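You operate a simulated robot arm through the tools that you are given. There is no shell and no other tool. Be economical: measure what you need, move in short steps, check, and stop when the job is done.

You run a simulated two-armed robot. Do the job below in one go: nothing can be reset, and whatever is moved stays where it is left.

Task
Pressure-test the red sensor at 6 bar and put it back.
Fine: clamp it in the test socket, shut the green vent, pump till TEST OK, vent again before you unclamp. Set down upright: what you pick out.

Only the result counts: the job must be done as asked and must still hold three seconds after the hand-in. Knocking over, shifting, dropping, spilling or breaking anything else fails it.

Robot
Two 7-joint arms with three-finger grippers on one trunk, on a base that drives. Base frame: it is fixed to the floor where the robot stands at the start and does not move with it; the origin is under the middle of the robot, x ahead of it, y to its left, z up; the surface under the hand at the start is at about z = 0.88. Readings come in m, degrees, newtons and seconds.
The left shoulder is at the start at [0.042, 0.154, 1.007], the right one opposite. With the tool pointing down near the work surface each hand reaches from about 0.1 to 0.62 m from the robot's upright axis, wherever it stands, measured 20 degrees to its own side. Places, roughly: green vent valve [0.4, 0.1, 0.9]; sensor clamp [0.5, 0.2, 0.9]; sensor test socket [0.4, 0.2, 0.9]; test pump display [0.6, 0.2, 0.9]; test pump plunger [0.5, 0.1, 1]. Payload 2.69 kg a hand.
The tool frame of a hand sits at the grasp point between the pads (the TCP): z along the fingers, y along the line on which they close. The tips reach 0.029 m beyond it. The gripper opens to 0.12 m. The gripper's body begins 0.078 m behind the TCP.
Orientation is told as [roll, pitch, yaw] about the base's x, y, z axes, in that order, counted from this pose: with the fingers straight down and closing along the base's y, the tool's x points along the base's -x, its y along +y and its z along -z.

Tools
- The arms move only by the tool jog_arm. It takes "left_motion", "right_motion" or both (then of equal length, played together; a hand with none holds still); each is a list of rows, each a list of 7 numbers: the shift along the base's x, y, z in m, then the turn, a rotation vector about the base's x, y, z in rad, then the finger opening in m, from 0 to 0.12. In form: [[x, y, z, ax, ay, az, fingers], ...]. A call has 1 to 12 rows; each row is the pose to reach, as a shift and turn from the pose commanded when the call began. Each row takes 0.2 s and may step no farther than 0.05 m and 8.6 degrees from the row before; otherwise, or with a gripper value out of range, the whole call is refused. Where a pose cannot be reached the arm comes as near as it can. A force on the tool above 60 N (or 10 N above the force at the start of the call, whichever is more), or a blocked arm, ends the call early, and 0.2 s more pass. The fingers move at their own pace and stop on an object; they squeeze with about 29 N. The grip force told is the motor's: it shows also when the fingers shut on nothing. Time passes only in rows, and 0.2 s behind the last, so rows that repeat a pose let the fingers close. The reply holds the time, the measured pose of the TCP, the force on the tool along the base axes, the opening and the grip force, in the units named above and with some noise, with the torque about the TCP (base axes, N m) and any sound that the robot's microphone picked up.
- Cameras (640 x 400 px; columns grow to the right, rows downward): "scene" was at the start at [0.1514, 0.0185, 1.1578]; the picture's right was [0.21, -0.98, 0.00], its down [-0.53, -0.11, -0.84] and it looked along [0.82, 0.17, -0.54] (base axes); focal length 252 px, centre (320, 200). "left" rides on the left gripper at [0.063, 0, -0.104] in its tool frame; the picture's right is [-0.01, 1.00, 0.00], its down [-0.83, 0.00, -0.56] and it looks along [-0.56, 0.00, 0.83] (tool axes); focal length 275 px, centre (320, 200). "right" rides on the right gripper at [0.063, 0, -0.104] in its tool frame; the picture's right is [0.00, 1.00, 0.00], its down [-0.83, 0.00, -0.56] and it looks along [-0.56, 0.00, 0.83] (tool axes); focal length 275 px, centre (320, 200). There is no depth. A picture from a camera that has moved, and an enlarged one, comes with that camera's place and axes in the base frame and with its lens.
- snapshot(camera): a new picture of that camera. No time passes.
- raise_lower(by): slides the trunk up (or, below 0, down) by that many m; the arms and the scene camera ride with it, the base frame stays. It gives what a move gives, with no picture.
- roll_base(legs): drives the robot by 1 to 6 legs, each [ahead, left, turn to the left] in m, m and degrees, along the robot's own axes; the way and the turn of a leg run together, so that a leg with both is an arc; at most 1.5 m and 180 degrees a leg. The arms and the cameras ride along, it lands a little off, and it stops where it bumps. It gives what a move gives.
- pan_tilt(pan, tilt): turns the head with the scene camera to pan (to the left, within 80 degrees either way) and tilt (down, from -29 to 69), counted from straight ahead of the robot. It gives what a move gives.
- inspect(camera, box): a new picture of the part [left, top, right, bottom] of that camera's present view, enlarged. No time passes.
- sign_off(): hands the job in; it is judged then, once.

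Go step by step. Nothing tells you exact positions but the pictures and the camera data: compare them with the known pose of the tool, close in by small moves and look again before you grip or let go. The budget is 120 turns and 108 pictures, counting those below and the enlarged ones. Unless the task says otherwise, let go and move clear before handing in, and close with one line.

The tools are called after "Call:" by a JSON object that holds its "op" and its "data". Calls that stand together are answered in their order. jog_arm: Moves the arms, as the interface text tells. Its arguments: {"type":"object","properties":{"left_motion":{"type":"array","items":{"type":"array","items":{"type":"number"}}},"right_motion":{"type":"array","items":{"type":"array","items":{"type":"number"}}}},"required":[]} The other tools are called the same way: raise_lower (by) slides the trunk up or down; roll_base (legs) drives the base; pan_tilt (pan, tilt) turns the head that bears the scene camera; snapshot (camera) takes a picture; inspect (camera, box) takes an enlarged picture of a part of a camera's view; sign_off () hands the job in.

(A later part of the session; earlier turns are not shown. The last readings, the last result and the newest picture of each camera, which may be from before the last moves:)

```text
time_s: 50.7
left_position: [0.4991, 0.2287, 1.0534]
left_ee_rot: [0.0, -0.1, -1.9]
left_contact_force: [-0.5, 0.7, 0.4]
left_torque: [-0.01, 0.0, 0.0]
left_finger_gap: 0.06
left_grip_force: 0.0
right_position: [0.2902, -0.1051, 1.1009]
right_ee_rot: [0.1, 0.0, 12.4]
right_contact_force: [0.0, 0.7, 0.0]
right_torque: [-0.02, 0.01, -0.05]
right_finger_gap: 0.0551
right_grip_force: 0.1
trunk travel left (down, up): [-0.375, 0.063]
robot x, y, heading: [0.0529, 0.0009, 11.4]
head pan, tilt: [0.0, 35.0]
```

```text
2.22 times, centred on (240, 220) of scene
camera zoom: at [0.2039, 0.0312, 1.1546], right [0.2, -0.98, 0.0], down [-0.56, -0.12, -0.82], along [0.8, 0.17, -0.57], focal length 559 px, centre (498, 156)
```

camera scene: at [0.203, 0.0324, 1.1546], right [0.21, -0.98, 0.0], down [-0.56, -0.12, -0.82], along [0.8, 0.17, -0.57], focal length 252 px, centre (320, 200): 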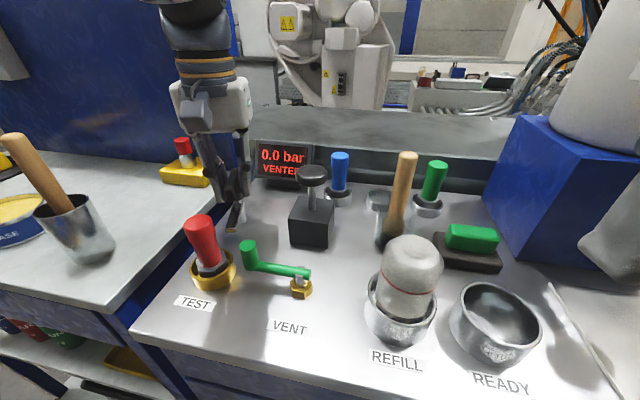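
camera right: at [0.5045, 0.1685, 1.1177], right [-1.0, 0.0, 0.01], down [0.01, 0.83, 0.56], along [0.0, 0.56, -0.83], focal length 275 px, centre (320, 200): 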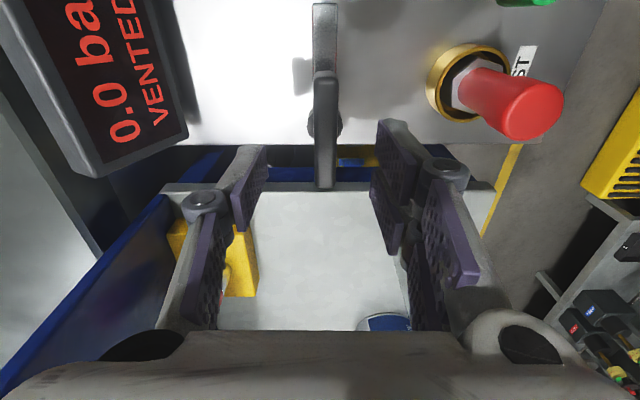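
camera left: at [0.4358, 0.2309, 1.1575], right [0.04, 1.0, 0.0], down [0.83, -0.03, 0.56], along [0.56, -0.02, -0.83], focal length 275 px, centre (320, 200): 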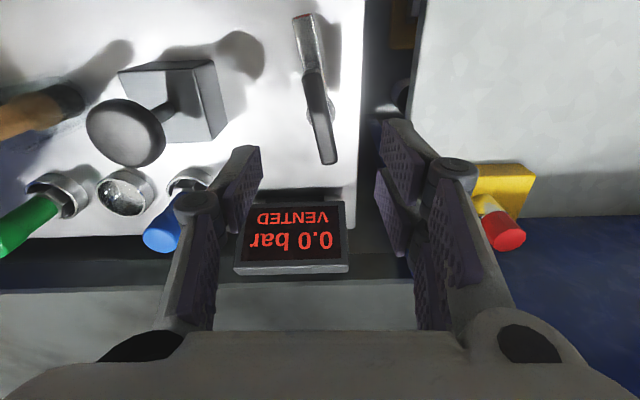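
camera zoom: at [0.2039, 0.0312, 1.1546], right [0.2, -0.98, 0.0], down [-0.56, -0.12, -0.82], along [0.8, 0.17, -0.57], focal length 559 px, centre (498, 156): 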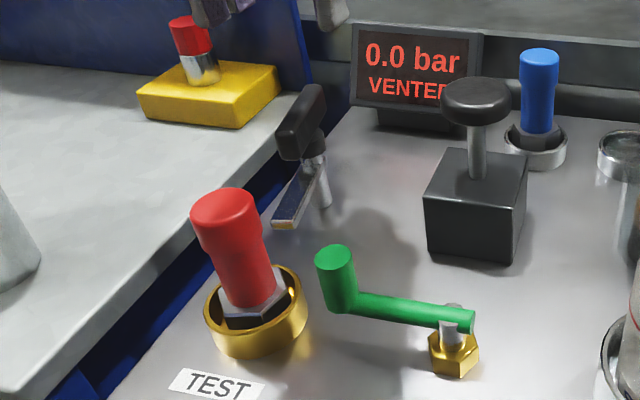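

The clamp bar now points straight at the sensor. Next the vent lever: knob near (0.39, 0.157), pivot near (0.383, 0.096); I move the left hand above it with yaw 90°.

Call:
{"op": "jog_arm", "data": {"left_motion": [[-0.01, -0.006, 0.01, 0, 0, 0.134, 0.06], [-0.02, -0.012, 0.02, 0, 0, 0.268, 0.06], [-0.03, -0.018, 0.02, 0, 0, 0.402, 0.06], [-0.04, -0.024, 0.02, 0, 0, 0.536, 0.06], [-0.05, -0.03, 0.02, 0, 0, 0.67, 0.06], [-0.06, -0.036, 0.02, 0, 0, 0.804, 0.06], [-0.07, -0.042, 0.02, 0, 0, 0.938, 0.06], [-0.08, -0.048, 0.02, 0, 0, 1.072, 0.06], [-0.09, -0.054, 0.02, 0, 0, 1.206, 0.06], [-0.1, -0.062, 0.02, 0, 0, 1.34, 0.06], [-0.109, -0.072, 0.02, 0, 0, 1.474, 0.06], [-0.109, -0.072, 0.02, 0, 0, 1.6, 0.06]]}}

Call:
{"op": "snapshot", "data": {"camera": "left"}}

Call:
{"op": "snapshot", "data": {"camera": "scene"}}

```text
time_s: 53.3
left_position: [0.4849, 0.164, 1.1092]
left_ee_rot: [0.0, 0.2, 90.2]
left_contact_force: [0.3, -0.1, 0.3]
left_torque: [0.03, 0.01, -0.01]
left_finger_gap: 0.0599
left_grip_force: 0.1
left hand out of reach, approached as far as the arm can: row 1, 2, 3, 4, 5, 6, 7, 8, 9, 10, 11, 12
right_position: [0.2914, -0.1053, 1.1005]
right_ee_rot: [0.1, 0.0, 12.4]
right_contact_force: [-0.2, 0.0, -0.1]
right_torque: [0.02, 0.01, 0.01]
right_finger_gap: 0.0549
right_grip_force: 0.0
trunk travel left (down, up): [-0.375, 0.063]
robot x, y, heading: [0.0538, -0.0006, 11.9]
head pan, tilt: [0.0, 35.0]
```

```text
41 pictures are left
camera left: at [0.4861, 0.1016, 1.2129], right [-1.0, 0.0, 0.0], down [0.0, 0.83, 0.55], along [0.0, 0.55, -0.83], focal length 275 px, centre (320, 200)
```

left: 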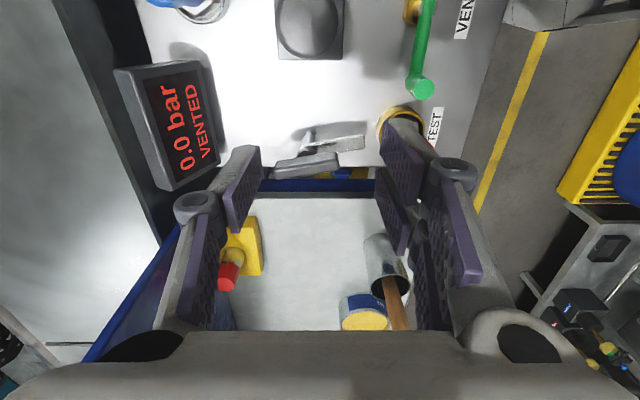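

```text
40 pictures are left
camera scene: at [0.2062, 0.0193, 1.1558], right [0.07, -1.0, 0.0], down [-0.56, -0.04, -0.83], along [0.83, 0.06, -0.56], focal length 252 px, centre (320, 200)
```

scene: 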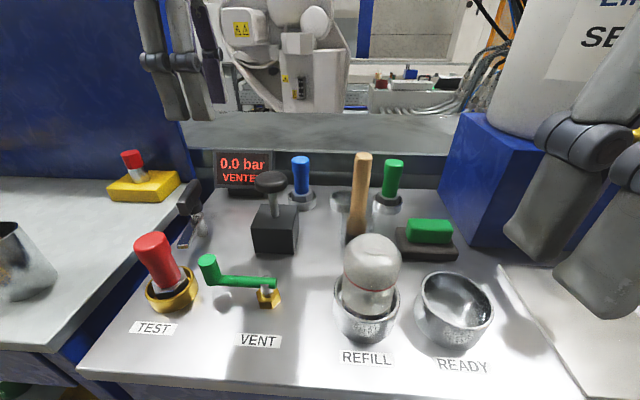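

Yaw 90° isn't reachable that close in. I turn the hand back to about 40° and bring it over the vent knob.

Call:
{"op": "jog_arm", "data": {"left_motion": [[0, 0, 0, 0, 0, -0.13, 0.05], [-0.01, 0, 0, 0, 0, -0.26, 0.05], [-0.02, 0, 0, 0, 0, -0.39, 0.05], [-0.03, 0, 0, 0, 0, -0.52, 0.05], [-0.045, 0, 0, 0, 0, -0.65, 0.05], [-0.06, 0, -0.01, 0, 0, -0.78, 0.05], [-0.075, -0.002, -0.02, 0, 0, -0.87, 0.05], [-0.09, -0.004, -0.03, 0, 0, -0.95, 0.05], [-0.095, -0.006, -0.04, 0, 0, -1.0, 0.05]]}}

Call:
{"op": "snapshot", "data": {"camera": "left"}}

```text
time_s: 55.3
left_position: [0.4886, 0.1553, 1.1047]
left_ee_rot: [-0.3, 0.2, 32.8]
left_contact_force: [-0.1, 0.2, 1.0]
left_torque: [0.0, -0.02, 0.01]
left_finger_gap: 0.0499
left_grip_force: 0.0
left hand out of reach, approached as far as the arm can: row 2, 3, 4, 5, 6, 7, 8, 9
right_position: [0.2896, -0.1053, 1.101]
right_ee_rot: [0.1, 0.1, 12.4]
right_contact_force: [0.1, 1.2, 0.0]
right_torque: [0.06, 0.04, -0.01]
right_finger_gap: 0.055
right_grip_force: 0.0
trunk travel left (down, up): [-0.375, 0.063]
robot x, y, heading: [0.0529, -0.0007, 12.0]
head pan, tilt: [0.0, 35.0]
```

```text
39 pictures are left
camera left: at [0.4355, 0.1214, 1.2082], right [-0.54, 0.84, 0.0], down [0.7, 0.45, 0.55], along [0.47, 0.29, -0.83], focal length 275 px, centre (320, 200)
```

left: 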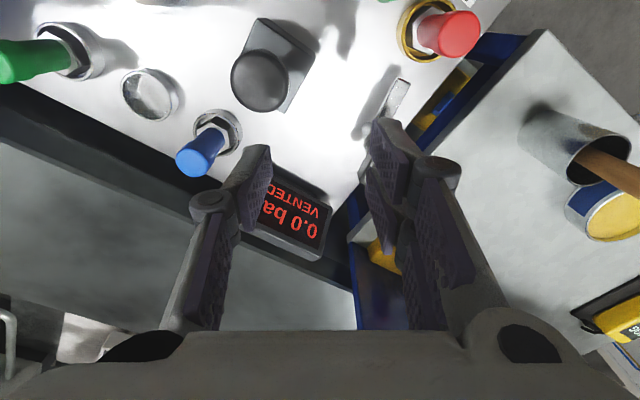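

The left arm is cramped against the head in this heading. I turn the base 14° right, so the vent lies on the left arm's own side.

Call:
{"op": "roll_base", "data": {"legs": [[0, 0, -14]]}}

Call:
{"op": "jog_arm", "data": {"left_motion": [[-0.02, 0.03, 0.02, 0, 0, -0.05, 0.05], [-0.04, 0.06, 0.03, 0, 0, -0.05, 0.05], [-0.06, 0.09, 0.03, 0, 0, -0.05, 0.05], [-0.085, 0.12, 0.03, 0, 0, -0.05, 0.05], [-0.11, 0.135, 0.02, 0, 0, -0.05, 0.05]]}}

```text
time_s: 56.6
left_position: [0.5133, 0.0442, 1.1045]
left_ee_rot: [-0.2, 0.2, 18.8]
left_contact_force: [0.1, -0.2, 0.0]
left_torque: [-0.03, 0.01, -0.01]
left_finger_gap: 0.0498
left_grip_force: 0.2
right_position: [0.2586, -0.1587, 1.1009]
right_ee_rot: [0.1, 0.0, -1.6]
right_contact_force: [0.1, 0.3, 0.1]
right_torque: [0.03, -0.02, 0.0]
right_finger_gap: 0.0548
right_grip_force: 0.2
trunk travel left (down, up): [-0.375, 0.063]
robot x, y, heading: [0.0565, 0.0003, -2.1]
head pan, tilt: [0.0, 35.0]
```

```text
time_s: 57.8
left_position: [0.4932, 0.204, 1.1411]
left_ee_rot: [-0.3, 0.1, 15.9]
left_contact_force: [0.0, 1.0, -0.5]
left_torque: [-0.04, -0.03, 0.01]
left_finger_gap: 0.05
left_grip_force: 0.0
left hand out of reach, approached as far as the arm can: row 1, 2, 3, 4, 5
right_position: [0.2579, -0.1585, 1.1011]
right_ee_rot: [-0.1, -0.1, -1.6]
right_contact_force: [0.2, 0.2, -0.3]
right_torque: [-0.06, 0.03, -0.01]
right_finger_gap: 0.0548
right_grip_force: 0.1
trunk travel left (down, up): [-0.375, 0.063]
robot x, y, heading: [0.0555, 0.0026, -2.0]
head pan, tilt: [0.0, 35.0]
```

The left arm seems to be in an awkward configuration. I move it out to its own side and unwind the yaw.

Call:
{"op": "jog_arm", "data": {"left_motion": [[0, 0.03, 0, 0, 0, -0.1, 0.05], [0, 0.06, 0, 0, 0, -0.2, 0.05], [0, 0.1, 0, 0, 0, -0.3, 0.05], [0, 0.13, 0, 0, 0, -0.3, 0.05], [0, 0.16, 0, 0, 0, -0.3, 0.05]]}}

Call:
{"op": "snapshot", "data": {"camera": "scene"}}

```text
time_s: 59.0
left_position: [0.4928, 0.3654, 1.139]
left_ee_rot: [-0.2, 0.1, -1.4]
left_contact_force: [0.6, 0.4, -0.4]
left_torque: [-0.03, -0.02, 0.02]
left_finger_gap: 0.0502
left_grip_force: 0.1
right_position: [0.2585, -0.1579, 1.1013]
right_ee_rot: [0.1, 0.0, -1.6]
right_contact_force: [-0.4, 0.5, -1.0]
right_torque: [0.01, 0.02, -0.03]
right_finger_gap: 0.0552
right_grip_force: 0.0
trunk travel left (down, up): [-0.375, 0.063]
robot x, y, heading: [0.0556, -0.0022, -2.2]
head pan, tilt: [0.0, 35.0]
```

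```text
38 pictures are left
camera scene: at [0.2073, -0.0048, 1.1545], right [-0.04, -1.0, 0.0], down [-0.57, 0.02, -0.82], along [0.82, -0.03, -0.57], focal length 252 px, centre (320, 200)
```

scene: 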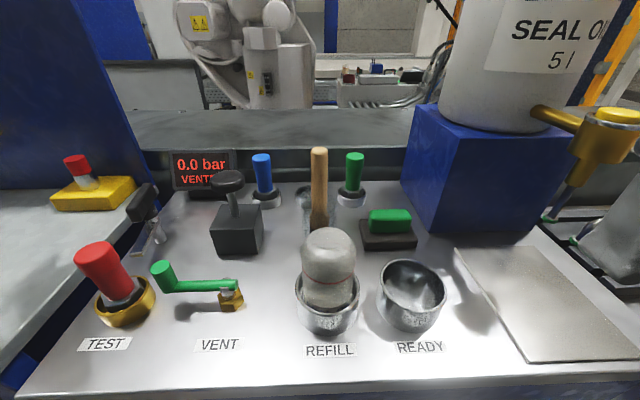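

Deltas behave again. I go around at height to the vent knob with yaw near 0.

Call:
{"op": "jog_arm", "data": {"left_motion": [[-0.03, -0.02, 0, 0, 0, 0, 0.05], [-0.06, -0.04, 0, 0, 0, 0, 0.05], [-0.09, -0.07, -0.01, 0, 0, 0, 0.05], [-0.1, -0.11, -0.03, 0, 0, 0, 0.05], [-0.1, -0.15, -0.05, 0, 0, 0, 0.045], [-0.1, -0.19, -0.06, 0, 0, 0, 0.04], [-0.1, -0.208, -0.07, 0, 0, 0, 0.04]]}}

Call:
{"op": "snapshot", "data": {"camera": "left"}}

```text
time_s: 60.6
left_position: [0.5037, 0.1925, 1.11]
left_ee_rot: [-0.3, 0.3, -1.1]
left_contact_force: [-0.3, 0.1, 0.1]
left_torque: [0.03, -0.01, 0.01]
left_finger_gap: 0.04
left_grip_force: 0.0
left hand out of reach, approached as far as the arm can: row 3, 4, 5, 6, 7
right_position: [0.2579, -0.1588, 1.1004]
right_ee_rot: [0.0, 0.0, -1.6]
right_contact_force: [-0.5, -0.3, -1.1]
right_torque: [0.01, 0.06, 0.01]
right_finger_gap: 0.055
right_grip_force: 0.1
trunk travel left (down, up): [-0.375, 0.063]
robot x, y, heading: [0.0534, -0.002, -2.2]
head pan, tilt: [0.0, 35.0]
```

```text
37 pictures are left
camera left: at [0.4414, 0.1947, 1.2145], right [0.03, 1.0, -0.01], down [0.83, -0.02, 0.55], along [0.55, -0.02, -0.83], focal length 275 px, centre (320, 200)
```

left: 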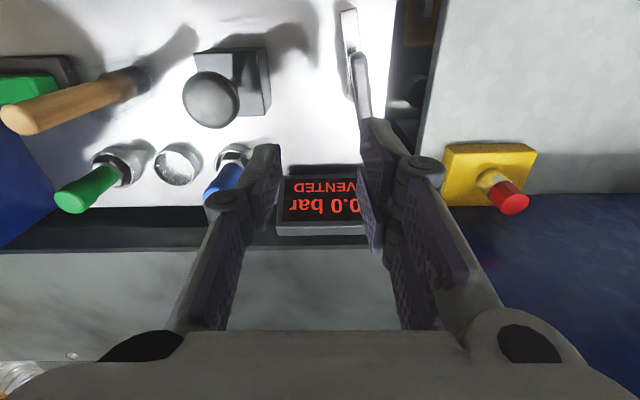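

The left arm's present configuration cannot fold in; I'll do the vent with the right arm instead. I park the left hand further left/up and turn the base 20° left.

Call:
{"op": "jog_arm", "data": {"left_motion": [[0, 0.04, 0.02, 0, 0, 0, 0.05], [-0.01, 0.08, 0.03, 0, 0, 0, 0.05], [-0.01, 0.12, 0.04, 0, 0, 0, 0.05]]}}

Call:
{"op": "roll_base", "data": {"legs": [[0, 0, 20]]}}

Call:
{"op": "jog_arm", "data": {"right_motion": [[0.02, 0.04, 0, 0, 0, 0, 0.05], [0.04, 0.08, 0, 0, 0, 0, 0.045], [0.05, 0.11, 0, 0, 0, 0, 0.04]]}}

Call:
{"op": "snapshot", "data": {"camera": "scene"}}

```text
time_s: 61.4
left_position: [0.4904, 0.3163, 1.1547]
left_ee_rot: [-0.2, 0.1, -1.3]
left_contact_force: [-0.1, -0.1, 0.2]
left_torque: [-0.02, -0.01, -0.01]
left_finger_gap: 0.05
left_grip_force: 0.1
right_position: [0.2563, -0.158, 1.1011]
right_ee_rot: [0.0, 0.1, -1.7]
right_contact_force: [-0.3, 0.8, 0.5]
right_torque: [0.0, 0.0, -0.01]
right_finger_gap: 0.0551
right_grip_force: 0.0
trunk travel left (down, up): [-0.375, 0.063]
robot x, y, heading: [0.0552, -0.0018, -1.8]
head pan, tilt: [0.0, 35.0]
```

```text
time_s: 62.9
left_position: [0.3548, 0.4461, 1.1541]
left_ee_rot: [-0.2, 0.0, 18.9]
left_contact_force: [0.5, -0.6, -0.8]
left_torque: [-0.02, 0.01, 0.01]
left_finger_gap: 0.05
left_grip_force: 0.1
right_position: [0.3002, -0.0789, 1.1007]
right_ee_rot: [0.1, 0.0, 18.6]
right_contact_force: [0.2, -0.2, 0.5]
right_torque: [-0.02, 0.02, -0.01]
right_finger_gap: 0.0551
right_grip_force: 0.1
trunk travel left (down, up): [-0.375, 0.063]
robot x, y, heading: [0.0572, -0.0003, 17.8]
head pan, tilt: [0.0, 35.0]
```

```text
time_s: 63.6
left_position: [0.355, 0.4473, 1.1543]
left_ee_rot: [-0.2, 0.1, 18.9]
left_contact_force: [-0.2, 0.2, -0.3]
left_torque: [0.01, -0.03, 0.0]
left_finger_gap: 0.0503
left_grip_force: 0.0
right_position: [0.353, 0.0328, 1.1007]
right_ee_rot: [0.1, 0.0, 18.7]
right_contact_force: [0.2, 0.2, 0.1]
right_torque: [-0.03, -0.03, 0.01]
right_finger_gap: 0.0401
right_grip_force: 0.0
trunk travel left (down, up): [-0.375, 0.063]
robot x, y, heading: [0.0517, -0.0001, 18.1]
head pan, tilt: [0.0, 35.0]
```

```text
36 pictures are left
camera scene: at [0.1995, 0.0484, 1.1545], right [0.32, -0.95, 0.0], down [-0.54, -0.18, -0.82], along [0.78, 0.26, -0.57], focal length 252 px, centre (320, 200)
```

scene: 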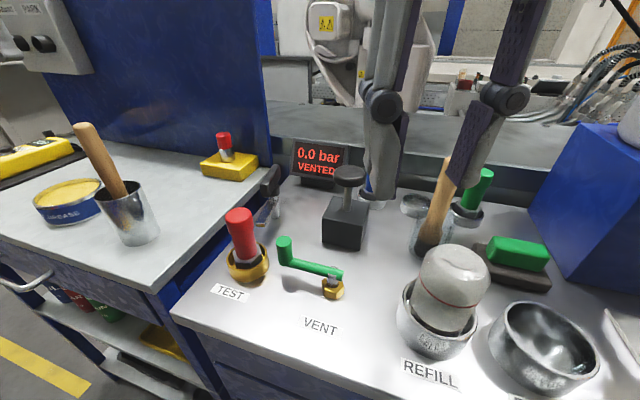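

Call:
{"op": "jog_arm", "data": {"right_motion": [[0.01, 0.035, 0, 0, 0, 0, 0.04], [0.02, 0.07, 0, 0, 0, 0, 0.04], [0.03, 0.1, -0.02, 0, 0, 0, 0.04], [0.037, 0.122, -0.05, 0, 0, 0, 0.04]]}}

Call:
{"op": "snapshot", "data": {"camera": "right"}}

```text
time_s: 64.7
left_position: [0.3546, 0.4472, 1.1536]
left_ee_rot: [-0.2, 0.0, 18.8]
left_contact_force: [0.4, -0.3, 0.3]
left_torque: [0.03, -0.03, 0.02]
left_finger_gap: 0.0501
left_grip_force: 0.1
right_position: [0.3892, 0.1535, 1.0513]
right_ee_rot: [0.1, 0.0, 18.6]
right_contact_force: [0.7, -0.6, 0.7]
right_torque: [-0.04, -0.03, 0.03]
right_finger_gap: 0.04
right_grip_force: 0.1
trunk travel left (down, up): [-0.375, 0.063]
robot x, y, heading: [0.0538, 0.0003, 18.1]
head pan, tilt: [0.0, 35.0]
```

```text
35 pictures are left
camera right: at [0.3303, 0.1319, 1.1565], right [-0.32, 0.95, 0.0], down [0.79, 0.27, 0.56], along [0.53, 0.18, -0.83], focal length 275 px, centre (320, 200)
```

right: 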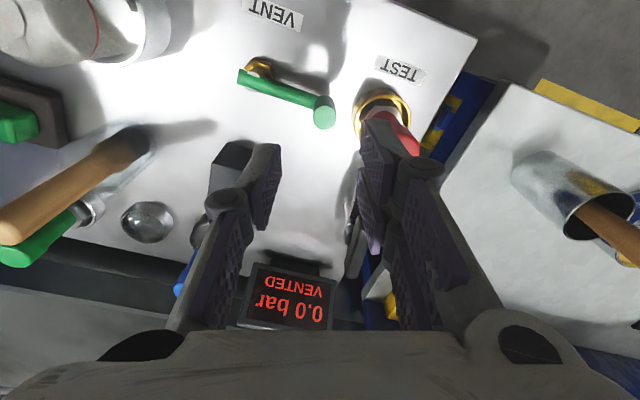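

The knob is at (0.392, 0.156). I narrow the fingers and lower over it.

Call:
{"op": "jog_arm", "data": {"right_motion": [[0.002, 0.002, -0.02, 0, 0, 0, 0.034], [0.002, 0.002, -0.05, 0, 0, 0, 0.034], [0.002, 0.002, -0.08, 0, 0, 0, 0.034], [0.002, 0.002, -0.1, 0, 0, 0, 0.034]]}}

Call:
{"op": "snapshot", "data": {"camera": "right"}}

Call:
{"op": "inspect", "data": {"camera": "scene", "box": [200, 150, 380, 320]}}

```text
time_s: 65.7
left_position: [0.3564, 0.4463, 1.1536]
left_ee_rot: [-0.3, 0.1, 18.8]
left_contact_force: [0.0, 0.9, 0.2]
left_torque: [-0.02, 0.0, 0.01]
left_finger_gap: 0.0499
left_grip_force: 0.2
right_position: [0.3891, 0.1529, 0.9513]
right_ee_rot: [0.1, 0.0, 18.5]
right_contact_force: [0.3, -0.1, -0.2]
right_torque: [-0.01, 0.0, 0.02]
right_finger_gap: 0.0336
right_grip_force: 0.0
trunk travel left (down, up): [-0.375, 0.063]
robot x, y, heading: [0.0549, -0.0003, 18.2]
head pan, tilt: [0.0, 35.0]
```

```text
34 pictures are left
camera right: at [0.3315, 0.1328, 1.0573], right [-0.32, 0.95, 0.0], down [0.79, 0.27, 0.56], along [0.53, 0.18, -0.83], focal length 275 px, centre (320, 200)
```

right: 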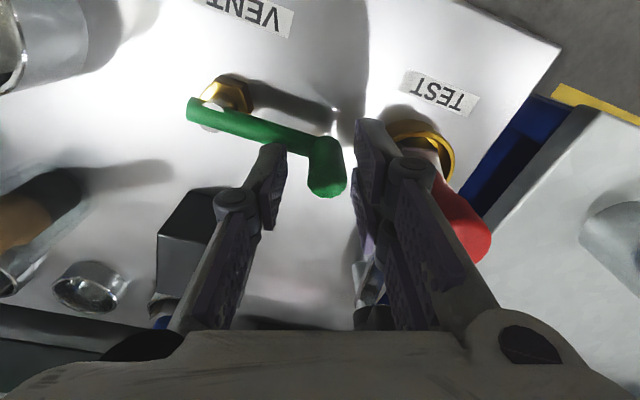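

```text
2.35 times, centred on (290, 235) of scene
camera zoom: at [0.1999, 0.047, 1.1545], right [0.31, -0.95, 0.0], down [-0.55, -0.18, -0.82], along [0.78, 0.25, -0.57], focal length 592 px, centre (391, 118)
```

zoom: 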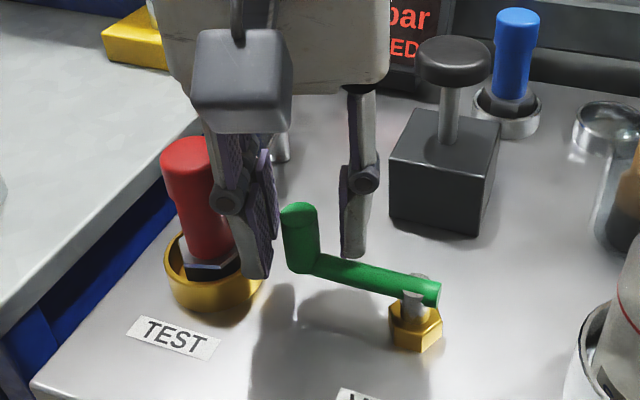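

The knob lies between the fingers. I shift 3 mm, close, and then try a small clockwise turn (towards +x).

Call:
{"op": "jog_arm", "data": {"right_motion": [[0.001, 0.003, 0, 0, 0, 0, 0.034], [0.001, 0.003, 0, 0, 0, 0, 0.005], [0.001, 0.003, 0, 0, 0, 0, 0.005], [0.001, 0.003, 0, 0, 0, 0, 0.005]]}}

```text
time_s: 66.7
left_position: [0.3548, 0.4467, 1.1538]
left_ee_rot: [-0.2, 0.1, 18.8]
left_contact_force: [0.3, -0.8, 0.8]
left_torque: [0.03, 0.0, 0.0]
left_finger_gap: 0.0502
left_grip_force: 0.1
right_position: [0.3911, 0.1559, 0.9512]
right_ee_rot: [0.1, 0.0, 18.6]
right_contact_force: [-1.4, 0.2, -1.1]
right_torque: [0.04, -0.09, 0.06]
right_finger_gap: 0.0174
right_grip_force: 43.3
trunk travel left (down, up): [-0.375, 0.063]
robot x, y, heading: [0.0564, -0.0018, 18.2]
head pan, tilt: [0.0, 35.0]
```

Call:
{"op": "jog_arm", "data": {"right_motion": [[0.005, -0.001, 0, 0, 0, -0.087, 0.005], [0.0105, -0.0025, 0, 0, 0, -0.175, 0.005]]}}

```text
time_s: 67.2
left_position: [0.3506, 0.4477, 1.1547]
left_ee_rot: [-0.3, -0.1, 18.9]
left_contact_force: [0.2, 0.1, 0.2]
left_torque: [-0.01, 0.03, 0.02]
left_finger_gap: 0.05
left_grip_force: 0.0
right_position: [0.3921, 0.1576, 0.9507]
right_ee_rot: [0.1, 0.5, 8.7]
right_contact_force: [-46.3, 9.8, -10.1]
right_torque: [0.06, 0.57, 0.25]
right_finger_gap: 0.0174
right_grip_force: 43.2
trunk travel left (down, up): [-0.375, 0.063]
robot x, y, heading: [0.0544, -0.0031, 18.2]
head pan, tilt: [0.0, 35.0]
```

There is a stop that way, so the lever closes the other way. I go back and turn counter-clockwise (towards -x).

Call:
{"op": "jog_arm", "data": {"right_motion": [[-0.0055, 0.0015, 0, 0, 0, 0.08, 0.005], [-0.0105, 0.0025, 0, 0, 0, 0.14, 0.005], [-0.016, 0.003, 0, 0, 0, 0.2, 0.005], [-0.021, 0.003, 0, 0, 0, 0.26, 0.005]]}}

```text
time_s: 68.2
left_position: [0.3567, 0.4455, 1.1544]
left_ee_rot: [-0.1, 0.1, 18.9]
left_contact_force: [0.0, -0.6, 0.9]
left_torque: [0.01, 0.02, -0.01]
left_finger_gap: 0.0502
left_grip_force: 0.1
right_position: [0.384, 0.1572, 0.9514]
right_ee_rot: [0.0, -0.3, 23.4]
right_contact_force: [5.5, -10.2, -7.8]
right_torque: [0.07, -0.87, 0.29]
right_finger_gap: 0.0178
right_grip_force: 43.1
trunk travel left (down, up): [-0.375, 0.063]
robot x, y, heading: [0.0556, 0.0002, 17.9]
head pan, tilt: [0.0, 35.0]
```

The lever moves this way. I follow its arc.

Call:
{"op": "jog_arm", "data": {"right_motion": [[-0.0072, -0.0005, 0, 0, 0, 0.08, 0.005], [-0.0177, -0.003, 0, 0, 0, 0.16, 0.005], [-0.0276, -0.007, 0, 0, 0, 0.24, 0.005], [-0.0366, -0.0128, 0, 0, 0, 0.32, 0.005]]}}

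Call:
{"op": "snapshot", "data": {"camera": "scene"}}

```text
time_s: 69.2
left_position: [0.3589, 0.4426, 1.1544]
left_ee_rot: [0.0, 0.2, 18.8]
left_contact_force: [-0.6, -0.1, -0.1]
left_torque: [-0.02, -0.04, 0.02]
left_finger_gap: 0.0499
left_grip_force: 0.1
right_position: [0.3483, 0.1414, 0.9523]
right_ee_rot: [-0.1, -0.2, 41.8]
right_contact_force: [33.3, -26.5, 16.0]
right_torque: [-0.68, -0.56, 0.41]
right_finger_gap: 0.0175
right_grip_force: 43.2
trunk travel left (down, up): [-0.375, 0.063]
robot x, y, heading: [0.0559, 0.0002, 17.9]
head pan, tilt: [0.0, 35.0]
```

```text
32 pictures are left
camera scene: at [0.2033, 0.0435, 1.1544], right [0.31, -0.95, 0.0], down [-0.55, -0.17, -0.82], along [0.78, 0.25, -0.58], focal length 252 px, centre (320, 200)
```

scene: 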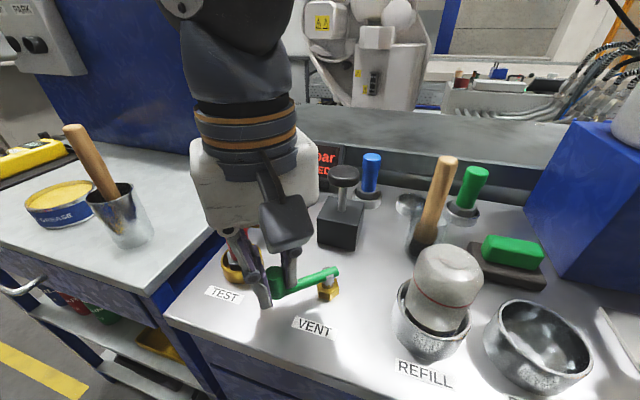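

It follows; the radius is a bit smaller than I assumed. I continue on the corrected arc.

Call:
{"op": "jog_arm", "data": {"right_motion": [[0.002, -0.004, 0, 0, 0, 0.03, 0.005], [-0.0019, -0.009, 0, 0, 0, 0.08, 0.005], [-0.0071, -0.017, 0, 0, 0, 0.14, 0.005], [-0.0108, -0.0258, 0, 0, 0, 0.2, 0.005]]}}

Call:
{"op": "snapshot", "data": {"camera": "right"}}

```text
time_s: 70.2
left_position: [0.3567, 0.4463, 1.1542]
left_ee_rot: [0.0, 0.2, 18.9]
left_contact_force: [-0.4, -0.5, 0.0]
left_torque: [0.0, 0.01, -0.01]
left_finger_gap: 0.0498
left_grip_force: 0.1
right_position: [0.3332, 0.1197, 0.9519]
right_ee_rot: [0.2, -0.2, 53.2]
right_contact_force: [19.6, -3.7, 15.4]
right_torque: [0.2, -0.81, 0.28]
right_finger_gap: 0.0175
right_grip_force: 43.2
trunk travel left (down, up): [-0.375, 0.063]
robot x, y, heading: [0.0506, 0.0008, 18.0]
head pan, tilt: [0.0, 35.0]
```

```text
31 pictures are left
camera right: at [0.2967, 0.068, 1.0564], right [-0.81, 0.59, 0.0], down [0.49, 0.67, 0.56], along [0.33, 0.45, -0.83], focal length 275 px, centre (320, 200)
```

right: 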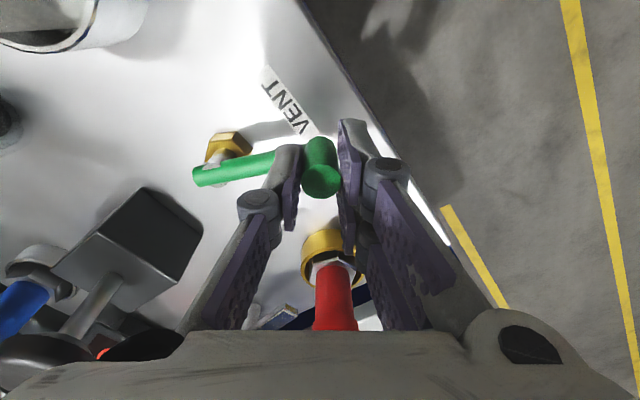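

Call:
{"op": "jog_arm", "data": {"right_motion": [[-0.001, -0.005, 0, 0, 0, 0.03, 0.005], [-0.0015, -0.0095, 0, 0, 0, 0.06, 0.005], [-0.0015, -0.014, 0, 0, 0, 0.09, 0.005], [-0.001, -0.018, 0, 0, 0, 0.12, 0.005]]}}

Call:
{"op": "snapshot", "data": {"camera": "scene"}}

```text
time_s: 71.2
left_position: [0.3551, 0.448, 1.1536]
left_ee_rot: [-0.2, 0.1, 18.9]
left_contact_force: [0.5, -0.8, -0.5]
left_torque: [0.0, 0.01, 0.03]
left_finger_gap: 0.0502
left_grip_force: 0.0
right_position: [0.3298, 0.1015, 0.9509]
right_ee_rot: [0.2, 0.2, 60.2]
right_contact_force: [-7.4, 6.0, 0.2]
right_torque: [0.49, 0.02, 0.34]
right_finger_gap: 0.0177
right_grip_force: 43.0
trunk travel left (down, up): [-0.375, 0.063]
robot x, y, heading: [0.0555, -0.0009, 18.2]
head pan, tilt: [0.0, 35.0]
```

```text
30 pictures are left
camera scene: at [0.1989, 0.0477, 1.1545], right [0.31, -0.95, 0.0], down [-0.54, -0.18, -0.82], along [0.78, 0.25, -0.57], focal length 252 px, centre (320, 200)
```

scene: 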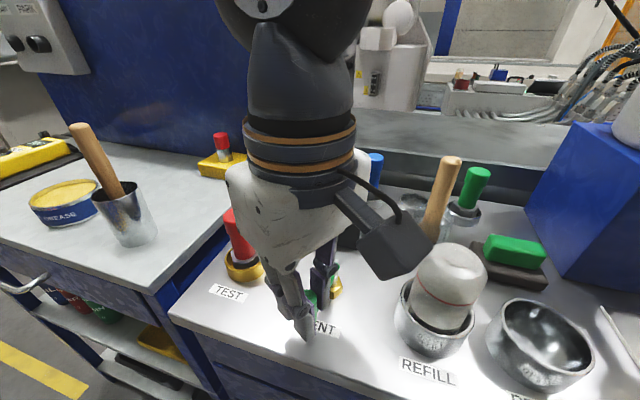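

Call:
{"op": "jog_arm", "data": {"right_motion": [[0.0005, -0.004, 0, 0, 0, 0.0, 0.005], [0.001, -0.008, 0, 0, 0, 0.0, 0.005], [0.002, -0.012, 0, 0, 0, 0.0, 0.005]]}}

Call:
{"op": "snapshot", "data": {"camera": "left"}}

```text
time_s: 72.0
left_position: [0.3519, 0.4491, 1.1538]
left_ee_rot: [-0.4, 0.2, 18.8]
left_contact_force: [0.4, 0.1, -0.3]
left_torque: [-0.04, -0.01, -0.01]
left_finger_gap: 0.0499
left_grip_force: 0.0
right_position: [0.3278, 0.0945, 0.95]
right_ee_rot: [0.3, 0.0, 60.2]
right_contact_force: [-32.5, 27.5, -21.7]
right_torque: [0.65, 0.35, 0.1]
right_finger_gap: 0.0176
right_grip_force: 43.1
trunk travel left (down, up): [-0.375, 0.063]
robot x, y, heading: [0.056, -0.0011, 17.8]
head pan, tilt: [0.0, 35.0]
```

```text
29 pictures are left
camera left: at [0.2925, 0.4301, 1.2572], right [-0.32, 0.95, -0.01], down [0.79, 0.27, 0.56], along [0.53, 0.17, -0.83], focal length 275 px, centre (320, 200)
```

left: 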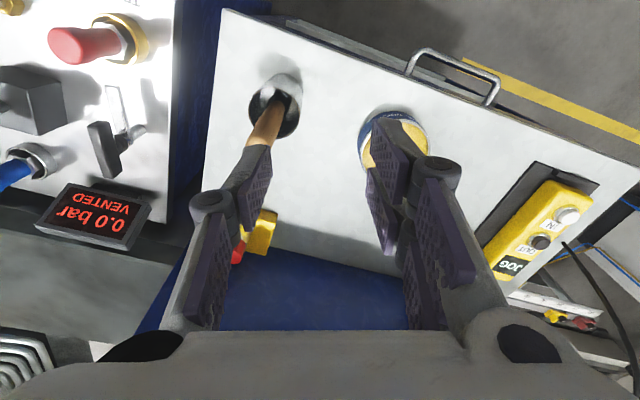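

The lever is at its far stop. I release it and rise, then check the display.

Call:
{"op": "jog_arm", "data": {"right_motion": [[0.001, 0.006, 0, 0, 0, 0, 0.005], [0.001, 0.006, 0, 0, 0, 0, 0.025], [0.001, 0.006, 0, 0, 0, 0, 0.034], [0.001, 0.006, 0.0, 0, 0, 0, 0.036], [0.001, 0.006, 0.04, 0, 0, 0, 0.036], [0.001, 0.006, 0.08, 0, 0, 0, 0.036], [0.001, 0.006, 0.12, 0, 0, 0, 0.036]]}}

Call:
{"op": "snapshot", "data": {"camera": "right"}}

Call:
{"op": "inspect", "data": {"camera": "left", "box": [0, 0, 200, 260]}}

```text
time_s: 73.7
left_position: [0.3562, 0.4461, 1.1535]
left_ee_rot: [-0.2, 0.1, 18.8]
left_contact_force: [-0.1, 0.1, 0.4]
left_torque: [-0.01, -0.01, 0.01]
left_finger_gap: 0.0503
left_grip_force: 0.0
right_position: [0.335, 0.0949, 1.0709]
right_ee_rot: [0.1, 0.2, 60.0]
right_contact_force: [0.3, -0.1, 0.5]
right_torque: [-0.03, 0.0, -0.01]
right_finger_gap: 0.0359
right_grip_force: 0.1
trunk travel left (down, up): [-0.375, 0.063]
robot x, y, heading: [0.0536, -0.002, 17.9]
head pan, tilt: [0.0, 35.0]
```

```text
28 pictures are left
camera right: at [0.3041, 0.04, 1.1768], right [-0.87, 0.5, 0.0], down [0.41, 0.72, 0.55], along [0.27, 0.48, -0.83], focal length 275 px, centre (320, 200)
```

right: 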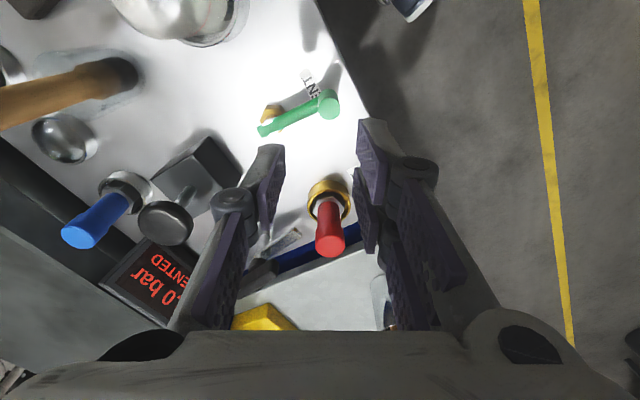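

```text
1.54 times, centred on (100, 130) of left
camera zoom: at [0.2959, 0.4262, 1.2583], right [-0.32, 0.95, 0.0], down [0.79, 0.27, 0.55], along [0.53, 0.17, -0.83], focal length 424 px, centre (658, 308)
```

zoom: 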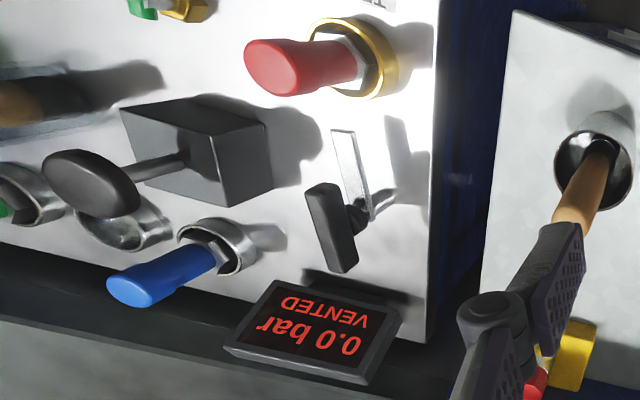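

The lever is fully swung. Now the pump: its knob is at about (0.497, 0.103, 0.985). I bring the right hand above it with closed fingers.

Call:
{"op": "jog_arm", "data": {"right_motion": [[0.02, 0.001, 0.0, 0, 0, -0.12, 0.02], [0.045, 0.002, 0.0, 0, 0, -0.24, 0.0], [0.07, 0.003, 0, 0, 0, -0.36, 0.0], [0.095, 0.004, 0, 0, 0, -0.48, 0.0], [0.12, 0.006, 0, 0, 0, -0.6, 0.0], [0.145, 0.007, -0.0, 0, 0, -0.7, 0.0], [0.162, 0.008, -0.015, 0, 0, -0.7, 0.0]]}}

Call:
{"op": "snapshot", "data": {"camera": "right"}}

Call:
{"op": "snapshot", "data": {"camera": "scene"}}

```text
time_s: 75.2
left_position: [0.3565, 0.4459, 1.1537]
left_ee_rot: [-0.3, 0.1, 18.9]
left_contact_force: [-0.1, -0.2, 0.0]
left_torque: [0.0, 0.06, -0.02]
left_finger_gap: 0.0503
left_grip_force: 0.0
right_position: [0.4981, 0.1038, 1.0576]
right_ee_rot: [0.1, 0.0, 19.8]
right_contact_force: [0.3, -1.2, 0.2]
right_torque: [-0.02, 0.0, 0.01]
right_finger_gap: 0.0
right_grip_force: 28.5
trunk travel left (down, up): [-0.375, 0.063]
robot x, y, heading: [0.0537, -0.003, 17.8]
head pan, tilt: [0.0, 35.0]
```

```text
26 pictures are left
camera right: at [0.4392, 0.0812, 1.1621], right [-0.35, 0.94, 0.0], down [0.78, 0.29, 0.56], along [0.52, 0.19, -0.83], focal length 275 px, centre (320, 200)
```

right: 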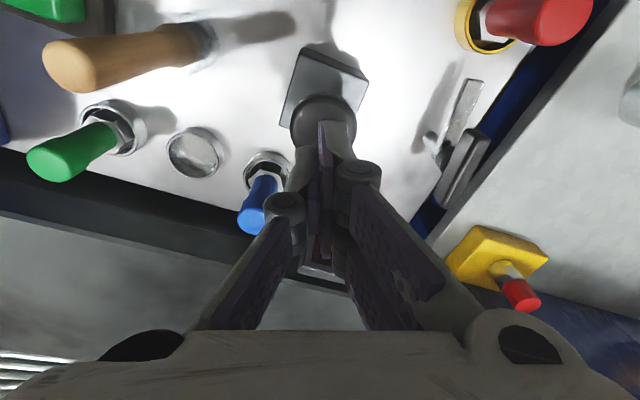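

```text
25 pictures are left
camera scene: at [0.2002, 0.047, 1.1544], right [0.31, -0.95, 0.0], down [-0.55, -0.18, -0.82], along [0.78, 0.25, -0.57], focal length 252 px, centre (320, 200)
```

scene: 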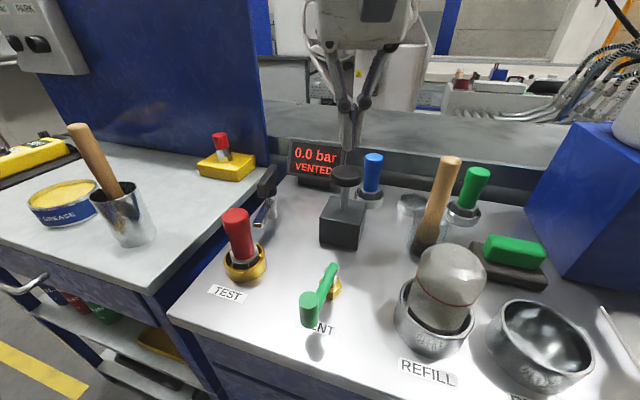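

Centred on the plunger. I press down gently until contact and then through the stroke.

Call:
{"op": "jog_arm", "data": {"right_motion": [[-0.005, -0.001, -0.015, 0, 0, 0, 0], [-0.005, -0.001, -0.03, 0, 0, 0, 0], [-0.005, -0.001, -0.04, 0, 0, 0, 0], [-0.005, -0.001, -0.05, 0, 0, 0, 0], [-0.005, -0.001, -0.06, 0, 0, 0, 0]]}}

Call:
{"op": "inspect", "data": {"camera": "scene", "box": [240, 130, 380, 270]}}

```text
time_s: 76.5
left_position: [0.3548, 0.4464, 1.1548]
left_ee_rot: [-0.2, 0.0, 18.8]
left_contact_force: [0.0, 0.2, 0.3]
left_torque: [0.01, 0.0, -0.03]
left_finger_gap: 0.05
left_grip_force: 0.0
right_position: [0.4915, 0.1032, 0.9967]
right_ee_rot: [0.1, -0.1, 20.1]
right_contact_force: [-1.2, 1.4, 5.4]
right_torque: [0.05, -0.01, 0.01]
right_finger_gap: 0.0061
right_grip_force: 29.2
trunk travel left (down, up): [-0.375, 0.063]
robot x, y, heading: [0.055, -0.0027, 18.0]
head pan, tilt: [0.0, 35.0]
```

```text
2.86 times, centred on (310, 200) of scene
camera zoom: at [0.1994, 0.0471, 1.1546], right [0.31, -0.95, 0.0], down [-0.55, -0.18, -0.82], along [0.78, 0.25, -0.57], focal length 719 px, centre (349, 200)
```

zoom: 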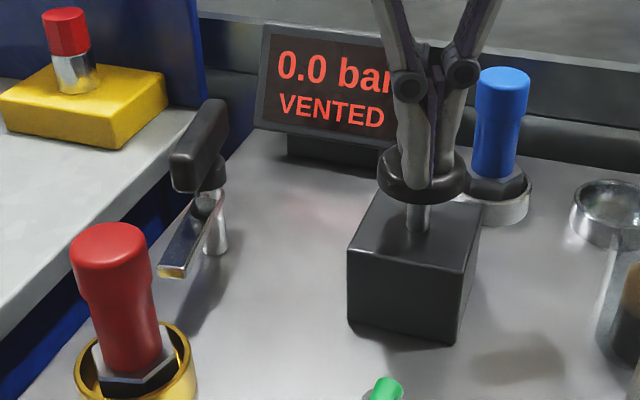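

Call:
{"op": "jog_arm", "data": {"right_motion": [[0, 0, -0.01, 0, 0, 0, 0], [0, 0, -0.02, 0, 0, 0, 0], [0, 0, -0.028, 0, 0, 0, 0]]}}

Call:
{"op": "inspect", "data": {"camera": "scene", "box": [240, 130, 380, 270]}}

```text
time_s: 77.2
left_position: [0.3521, 0.4438, 1.1558]
left_ee_rot: [-0.3, -0.2, 18.9]
left_contact_force: [0.6, 0.0, 0.1]
left_torque: [0.06, 0.0, 0.01]
left_finger_gap: 0.0502
left_grip_force: 0.0
right_position: [0.4912, 0.1029, 0.983]
right_ee_rot: [0.7, -1.5, 19.8]
right_contact_force: [-11.1, -6.9, 40.8]
right_torque: [-0.12, 0.22, 0.05]
right_finger_gap: 0.0061
right_grip_force: 28.7
trunk travel left (down, up): [-0.375, 0.063]
robot x, y, heading: [0.0533, 0.0024, 18.3]
head pan, tilt: [0.0, 35.0]
heard: click
stopped in row 3 (right hand): the force on the tool passed its limit at 69 N (the readings are from after the stop); the commanded pose is now the measured one
```

```text
2.86 times, centred on (310, 200) of scene
camera zoom: at [0.1962, 0.0452, 1.1553], right [0.31, -0.95, 0.0], down [-0.54, -0.18, -0.82], along [0.78, 0.25, -0.57], focal length 719 px, centre (349, 200)
```

zoom: 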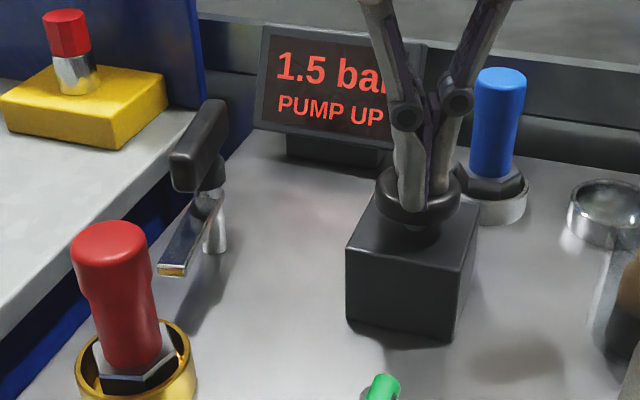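

A click and 1.5 bar: the pump works. I make two more full strokes.

Call:
{"op": "jog_arm", "data": {"right_motion": [[0, 0, 0.025, 0, 0, 0, 0], [0, 0, 0.048, 0, 0, 0, 0], [0, 0, 0.048, 0, 0, 0, 0], [0, 0, 0.02, 0, 0, 0, 0], [0, 0, 0.001, 0, 0, 0, 0], [0, 0, 0.001, 0, 0, 0, 0]]}}

Call:
{"op": "inspect", "data": {"camera": "scene", "box": [240, 130, 380, 270]}}

```text
time_s: 78.6
left_position: [0.3539, 0.4463, 1.1565]
left_ee_rot: [-0.2, -0.1, 18.8]
left_contact_force: [-0.2, -1.5, 0.4]
left_torque: [0.0, 0.0, 0.03]
left_finger_gap: 0.05
left_grip_force: 0.1
right_position: [0.4912, 0.105, 0.983]
right_ee_rot: [0.6, -1.5, 19.8]
right_contact_force: [2.2, -1.3, 36.9]
right_torque: [-0.03, -0.13, 0.21]
right_finger_gap: 0.0059
right_grip_force: 28.3
trunk travel left (down, up): [-0.375, 0.063]
robot x, y, heading: [0.0554, 0.0017, 17.9]
head pan, tilt: [0.0, 35.0]
heard: click
```

```text
2.86 times, centred on (310, 200) of scene
camera zoom: at [0.1978, 0.0462, 1.1554], right [0.31, -0.95, 0.0], down [-0.54, -0.18, -0.82], along [0.78, 0.25, -0.57], focal length 719 px, centre (349, 200)
```

zoom: 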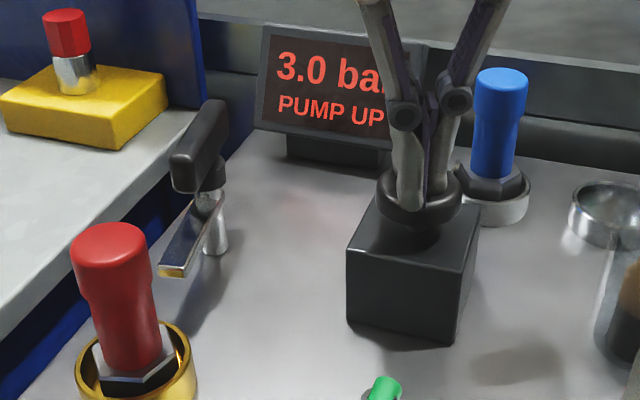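

3.0 bar after two strokes. Two more strokes should give 6 bar; I do them one after the other.

Call:
{"op": "jog_arm", "data": {"right_motion": [[0, 0, 0.025, 0, 0, 0, 0], [0, 0, 0.048, 0, 0, 0, 0], [0, 0, 0.048, 0, 0, 0, 0], [0, 0, 0.02, 0, 0, 0, 0], [0, 0, 0.0, 0, 0, 0, 0], [0, 0, 0.0, 0, 0, 0, 0]]}}

Call:
{"op": "jog_arm", "data": {"right_motion": [[0, 0, 0.025, 0, 0, 0, 0], [0, 0, 0.048, 0, 0, 0, 0], [0, 0, 0.048, 0, 0, 0, 0], [0, 0, 0.02, 0, 0, 0, 0], [0, 0, 0.0, 0, 0, 0, 0], [0, 0, 0.0, 0, 0, 0, 0]]}}

Call:
{"op": "inspect", "data": {"camera": "scene", "box": [240, 130, 380, 270]}}

```text
time_s: 80.0
left_position: [0.3541, 0.4458, 1.1574]
left_ee_rot: [-0.3, -0.2, 18.8]
left_contact_force: [0.1, 0.1, -0.5]
left_torque: [0.0, 0.01, 0.01]
left_finger_gap: 0.0501
left_grip_force: 0.0
right_position: [0.4927, 0.1036, 0.9828]
right_ee_rot: [0.6, -1.5, 19.9]
right_contact_force: [-0.9, 0.6, 41.3]
right_torque: [0.0, 0.02, 0.13]
right_finger_gap: 0.0059
right_grip_force: 28.3
trunk travel left (down, up): [-0.375, 0.063]
robot x, y, heading: [0.0587, 0.002, 18.3]
head pan, tilt: [0.0, 35.0]
heard: click
```

```text
time_s: 81.4
left_position: [0.3525, 0.4456, 1.1564]
left_ee_rot: [-0.3, 0.0, 18.8]
left_contact_force: [0.4, -1.1, -0.7]
left_torque: [-0.03, 0.0, 0.02]
left_finger_gap: 0.0499
left_grip_force: 0.1
right_position: [0.4933, 0.1039, 0.9836]
right_ee_rot: [0.6, -1.7, 19.8]
right_contact_force: [5.4, -1.4, 45.9]
right_torque: [-0.06, -0.06, 0.12]
right_finger_gap: 0.0063
right_grip_force: 28.5
trunk travel left (down, up): [-0.375, 0.063]
robot x, y, heading: [0.0523, 0.0021, 18.2]
head pan, tilt: [0.0, 35.0]
heard: click
```

```text
2.86 times, centred on (310, 200) of scene
camera zoom: at [0.1975, 0.0459, 1.1556], right [0.31, -0.95, 0.0], down [-0.54, -0.18, -0.82], along [0.78, 0.25, -0.57], focal length 719 px, centre (349, 200)
```

zoom: 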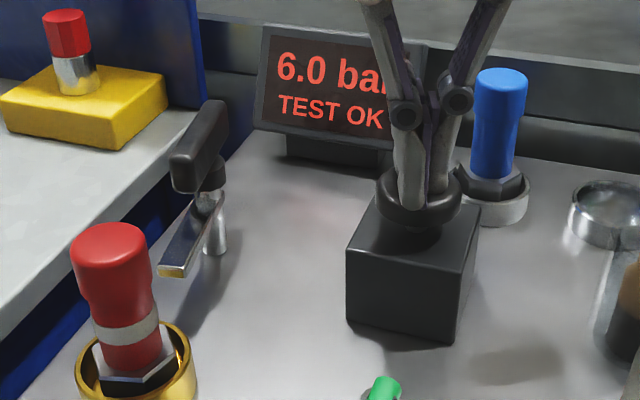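

TEST OK at 6.0 bar. Now I go back to the vent knob with the right hand to vent.

Call:
{"op": "jog_arm", "data": {"right_motion": [[0, 0, 0.045, 0, 0, 0, 0], [0, 0, 0.09, 0, 0.02, 0, 0.0], [-0.025, -0.001, 0.09, -0.01, 0.026, 0.12, 0.036], [-0.05, -0.003, 0.09, -0.01, 0.026, 0.24, 0.036], [-0.075, -0.005, 0.09, -0.01, 0.026, 0.36, 0.036], [-0.1, -0.007, 0.09, -0.01, 0.026, 0.48, 0.036], [-0.125, -0.008, 0.09, -0.01, 0.026, 0.6, 0.036], [-0.15, -0.009, 0.09, -0.01, 0.026, 0.7, 0.036], [-0.165, -0.01, 0.09, -0.01, 0.026, 0.7, 0.036]]}}

Call:
{"op": "snapshot", "data": {"camera": "right"}}

```text
time_s: 83.4
left_position: [0.3546, 0.4464, 1.1535]
left_ee_rot: [-0.2, 0.1, 18.8]
left_contact_force: [0.4, 0.6, -0.1]
left_torque: [0.03, 0.0, 0.05]
left_finger_gap: 0.0502
left_grip_force: 0.1
right_position: [0.33, 0.094, 1.0685]
right_ee_rot: [1.1, 0.5, 60.0]
right_contact_force: [0.2, -0.4, 0.1]
right_torque: [0.01, 0.01, 0.04]
right_finger_gap: 0.036
right_grip_force: 0.1
trunk travel left (down, up): [-0.375, 0.063]
robot x, y, heading: [0.0586, 0.0003, 18.0]
head pan, tilt: [0.0, 35.0]
```

```text
20 pictures are left
camera right: at [0.3003, 0.038, 1.1747], right [-0.87, 0.5, 0.02], down [0.42, 0.72, 0.55], along [0.26, 0.48, -0.84], focal length 275 px, centre (320, 200)
```

right: 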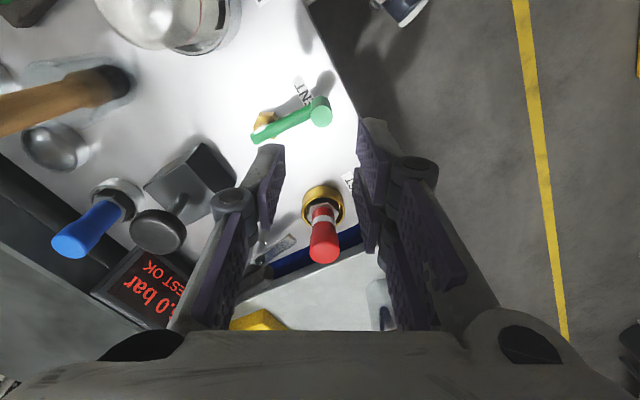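

The knob is at (0.327, 0.091). I lower over it and grip.

Call:
{"op": "jog_arm", "data": {"right_motion": [[-0.002, -0.001, -0.03, -0.01, -0.005, 0, 0.036], [-0.003, -0.002, -0.07, -0.019, -0.009, 0, 0.036], [-0.003, -0.002, -0.1, -0.019, -0.009, 0, 0.036], [-0.003, -0.002, -0.1175, -0.019, -0.009, 0, 0.036], [-0.003, -0.002, -0.1175, -0.019, -0.009, 0, 0.005], [-0.003, -0.002, -0.1175, -0.019, -0.009, 0, 0.005], [-0.003, -0.002, -0.1175, -0.019, -0.009, 0, 0.005]]}}

```text
time_s: 85.0
left_position: [0.3544, 0.4472, 1.1535]
left_ee_rot: [-0.2, 0.0, 18.9]
left_contact_force: [0.3, 0.2, 0.5]
left_torque: [0.05, 0.01, 0.01]
left_finger_gap: 0.0501
left_grip_force: 0.2
right_position: [0.3242, 0.0928, 0.9497]
right_ee_rot: [0.0, 1.2, 59.9]
right_contact_force: [-9.1, 1.8, -4.8]
right_torque: [0.54, 0.0, 0.07]
right_finger_gap: 0.0184
right_grip_force: 43.9
trunk travel left (down, up): [-0.375, 0.063]
robot x, y, heading: [0.0572, 0.0012, 17.9]
head pan, tilt: [0.0, 35.0]
```

Gripped. I swing the lever back along its 90° arc to the open stop.

Call:
{"op": "jog_arm", "data": {"right_motion": [[0.0005, 0.0111, 0.001, 0, 0, -0.07, 0.005], [0.0034, 0.0219, 0.001, 0, 0, -0.14, 0.005], [0.0081, 0.032, 0.001, 0, 0, -0.22, 0.005], [0.0145, 0.0411, 0.001, 0, 0, -0.3, 0.005], [0.0224, 0.049, 0.001, 0, 0, -0.38, 0.005], [0.0315, 0.0554, 0.001, 0, 0, -0.46, 0.005], [0.0416, 0.0601, 0.001, 0, 0, -0.54, 0.005], [0.0524, 0.063, 0.001, 0, 0, -0.62, 0.005], [0.0635, 0.064, 0.001, 0, 0, -0.7, 0.005], [0.066, 0.0635, 0.001, 0, 0, -0.72, 0.005]]}}

```text
time_s: 87.2
left_position: [0.3547, 0.4471, 1.1542]
left_ee_rot: [-0.3, 0.1, 19.0]
left_contact_force: [-0.1, -0.1, 0.5]
left_torque: [0.04, 0.0, -0.02]
left_finger_gap: 0.0502
left_grip_force: 0.0
right_position: [0.3889, 0.1563, 0.9515]
right_ee_rot: [0.0, 1.3, 18.8]
right_contact_force: [-14.7, 7.8, -6.9]
right_torque: [0.2, 0.22, 0.0]
right_finger_gap: 0.018
right_grip_force: 43.6
trunk travel left (down, up): [-0.375, 0.063]
robot x, y, heading: [0.0538, -0.0013, 18.0]
head pan, tilt: [0.0, 35.0]
```

Call:
{"op": "jog_arm", "data": {"right_motion": [[0.004, 0, 0, 0, 0, 0, 0.005], [0.004, 0, 0, 0, 0, 0, 0.005], [0.0, 0, 0, 0, 0, 0, 0.03], [0.0, 0, 0, 0, 0, 0, 0.036], [0.0, 0, 0, 0, 0, 0, 0.036], [0.0, 0, 0.04, 0, 0, 0, 0.036], [0.0, 0, 0.08, 0, 0, 0, 0.036], [0, -0.02, 0.12, 0, -0.02, 0, 0.036]]}}

Call:
{"op": "snapshot", "data": {"camera": "scene"}}

```text
time_s: 89.0
left_position: [0.3562, 0.4454, 1.1537]
left_ee_rot: [-0.2, 0.0, 18.8]
left_contact_force: [0.6, -0.6, 0.3]
left_torque: [0.04, -0.02, 0.02]
left_finger_gap: 0.05
left_grip_force: 0.1
right_position: [0.3929, 0.1358, 1.073]
right_ee_rot: [-0.4, 0.2, 18.7]
right_contact_force: [0.4, 0.2, -0.9]
right_torque: [0.02, -0.03, 0.01]
right_finger_gap: 0.036
right_grip_force: 0.0
trunk travel left (down, up): [-0.375, 0.063]
robot x, y, heading: [0.0569, 0.0006, 17.7]
head pan, tilt: [0.0, 35.0]
```

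```text
19 pictures are left
camera scene: at [0.1998, 0.0462, 1.1546], right [0.31, -0.95, 0.0], down [-0.55, -0.18, -0.82], along [0.78, 0.25, -0.57], focal length 252 px, centre (320, 200)
```

scene: 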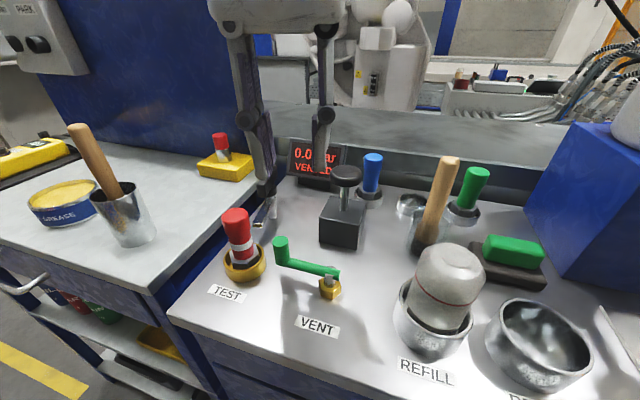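

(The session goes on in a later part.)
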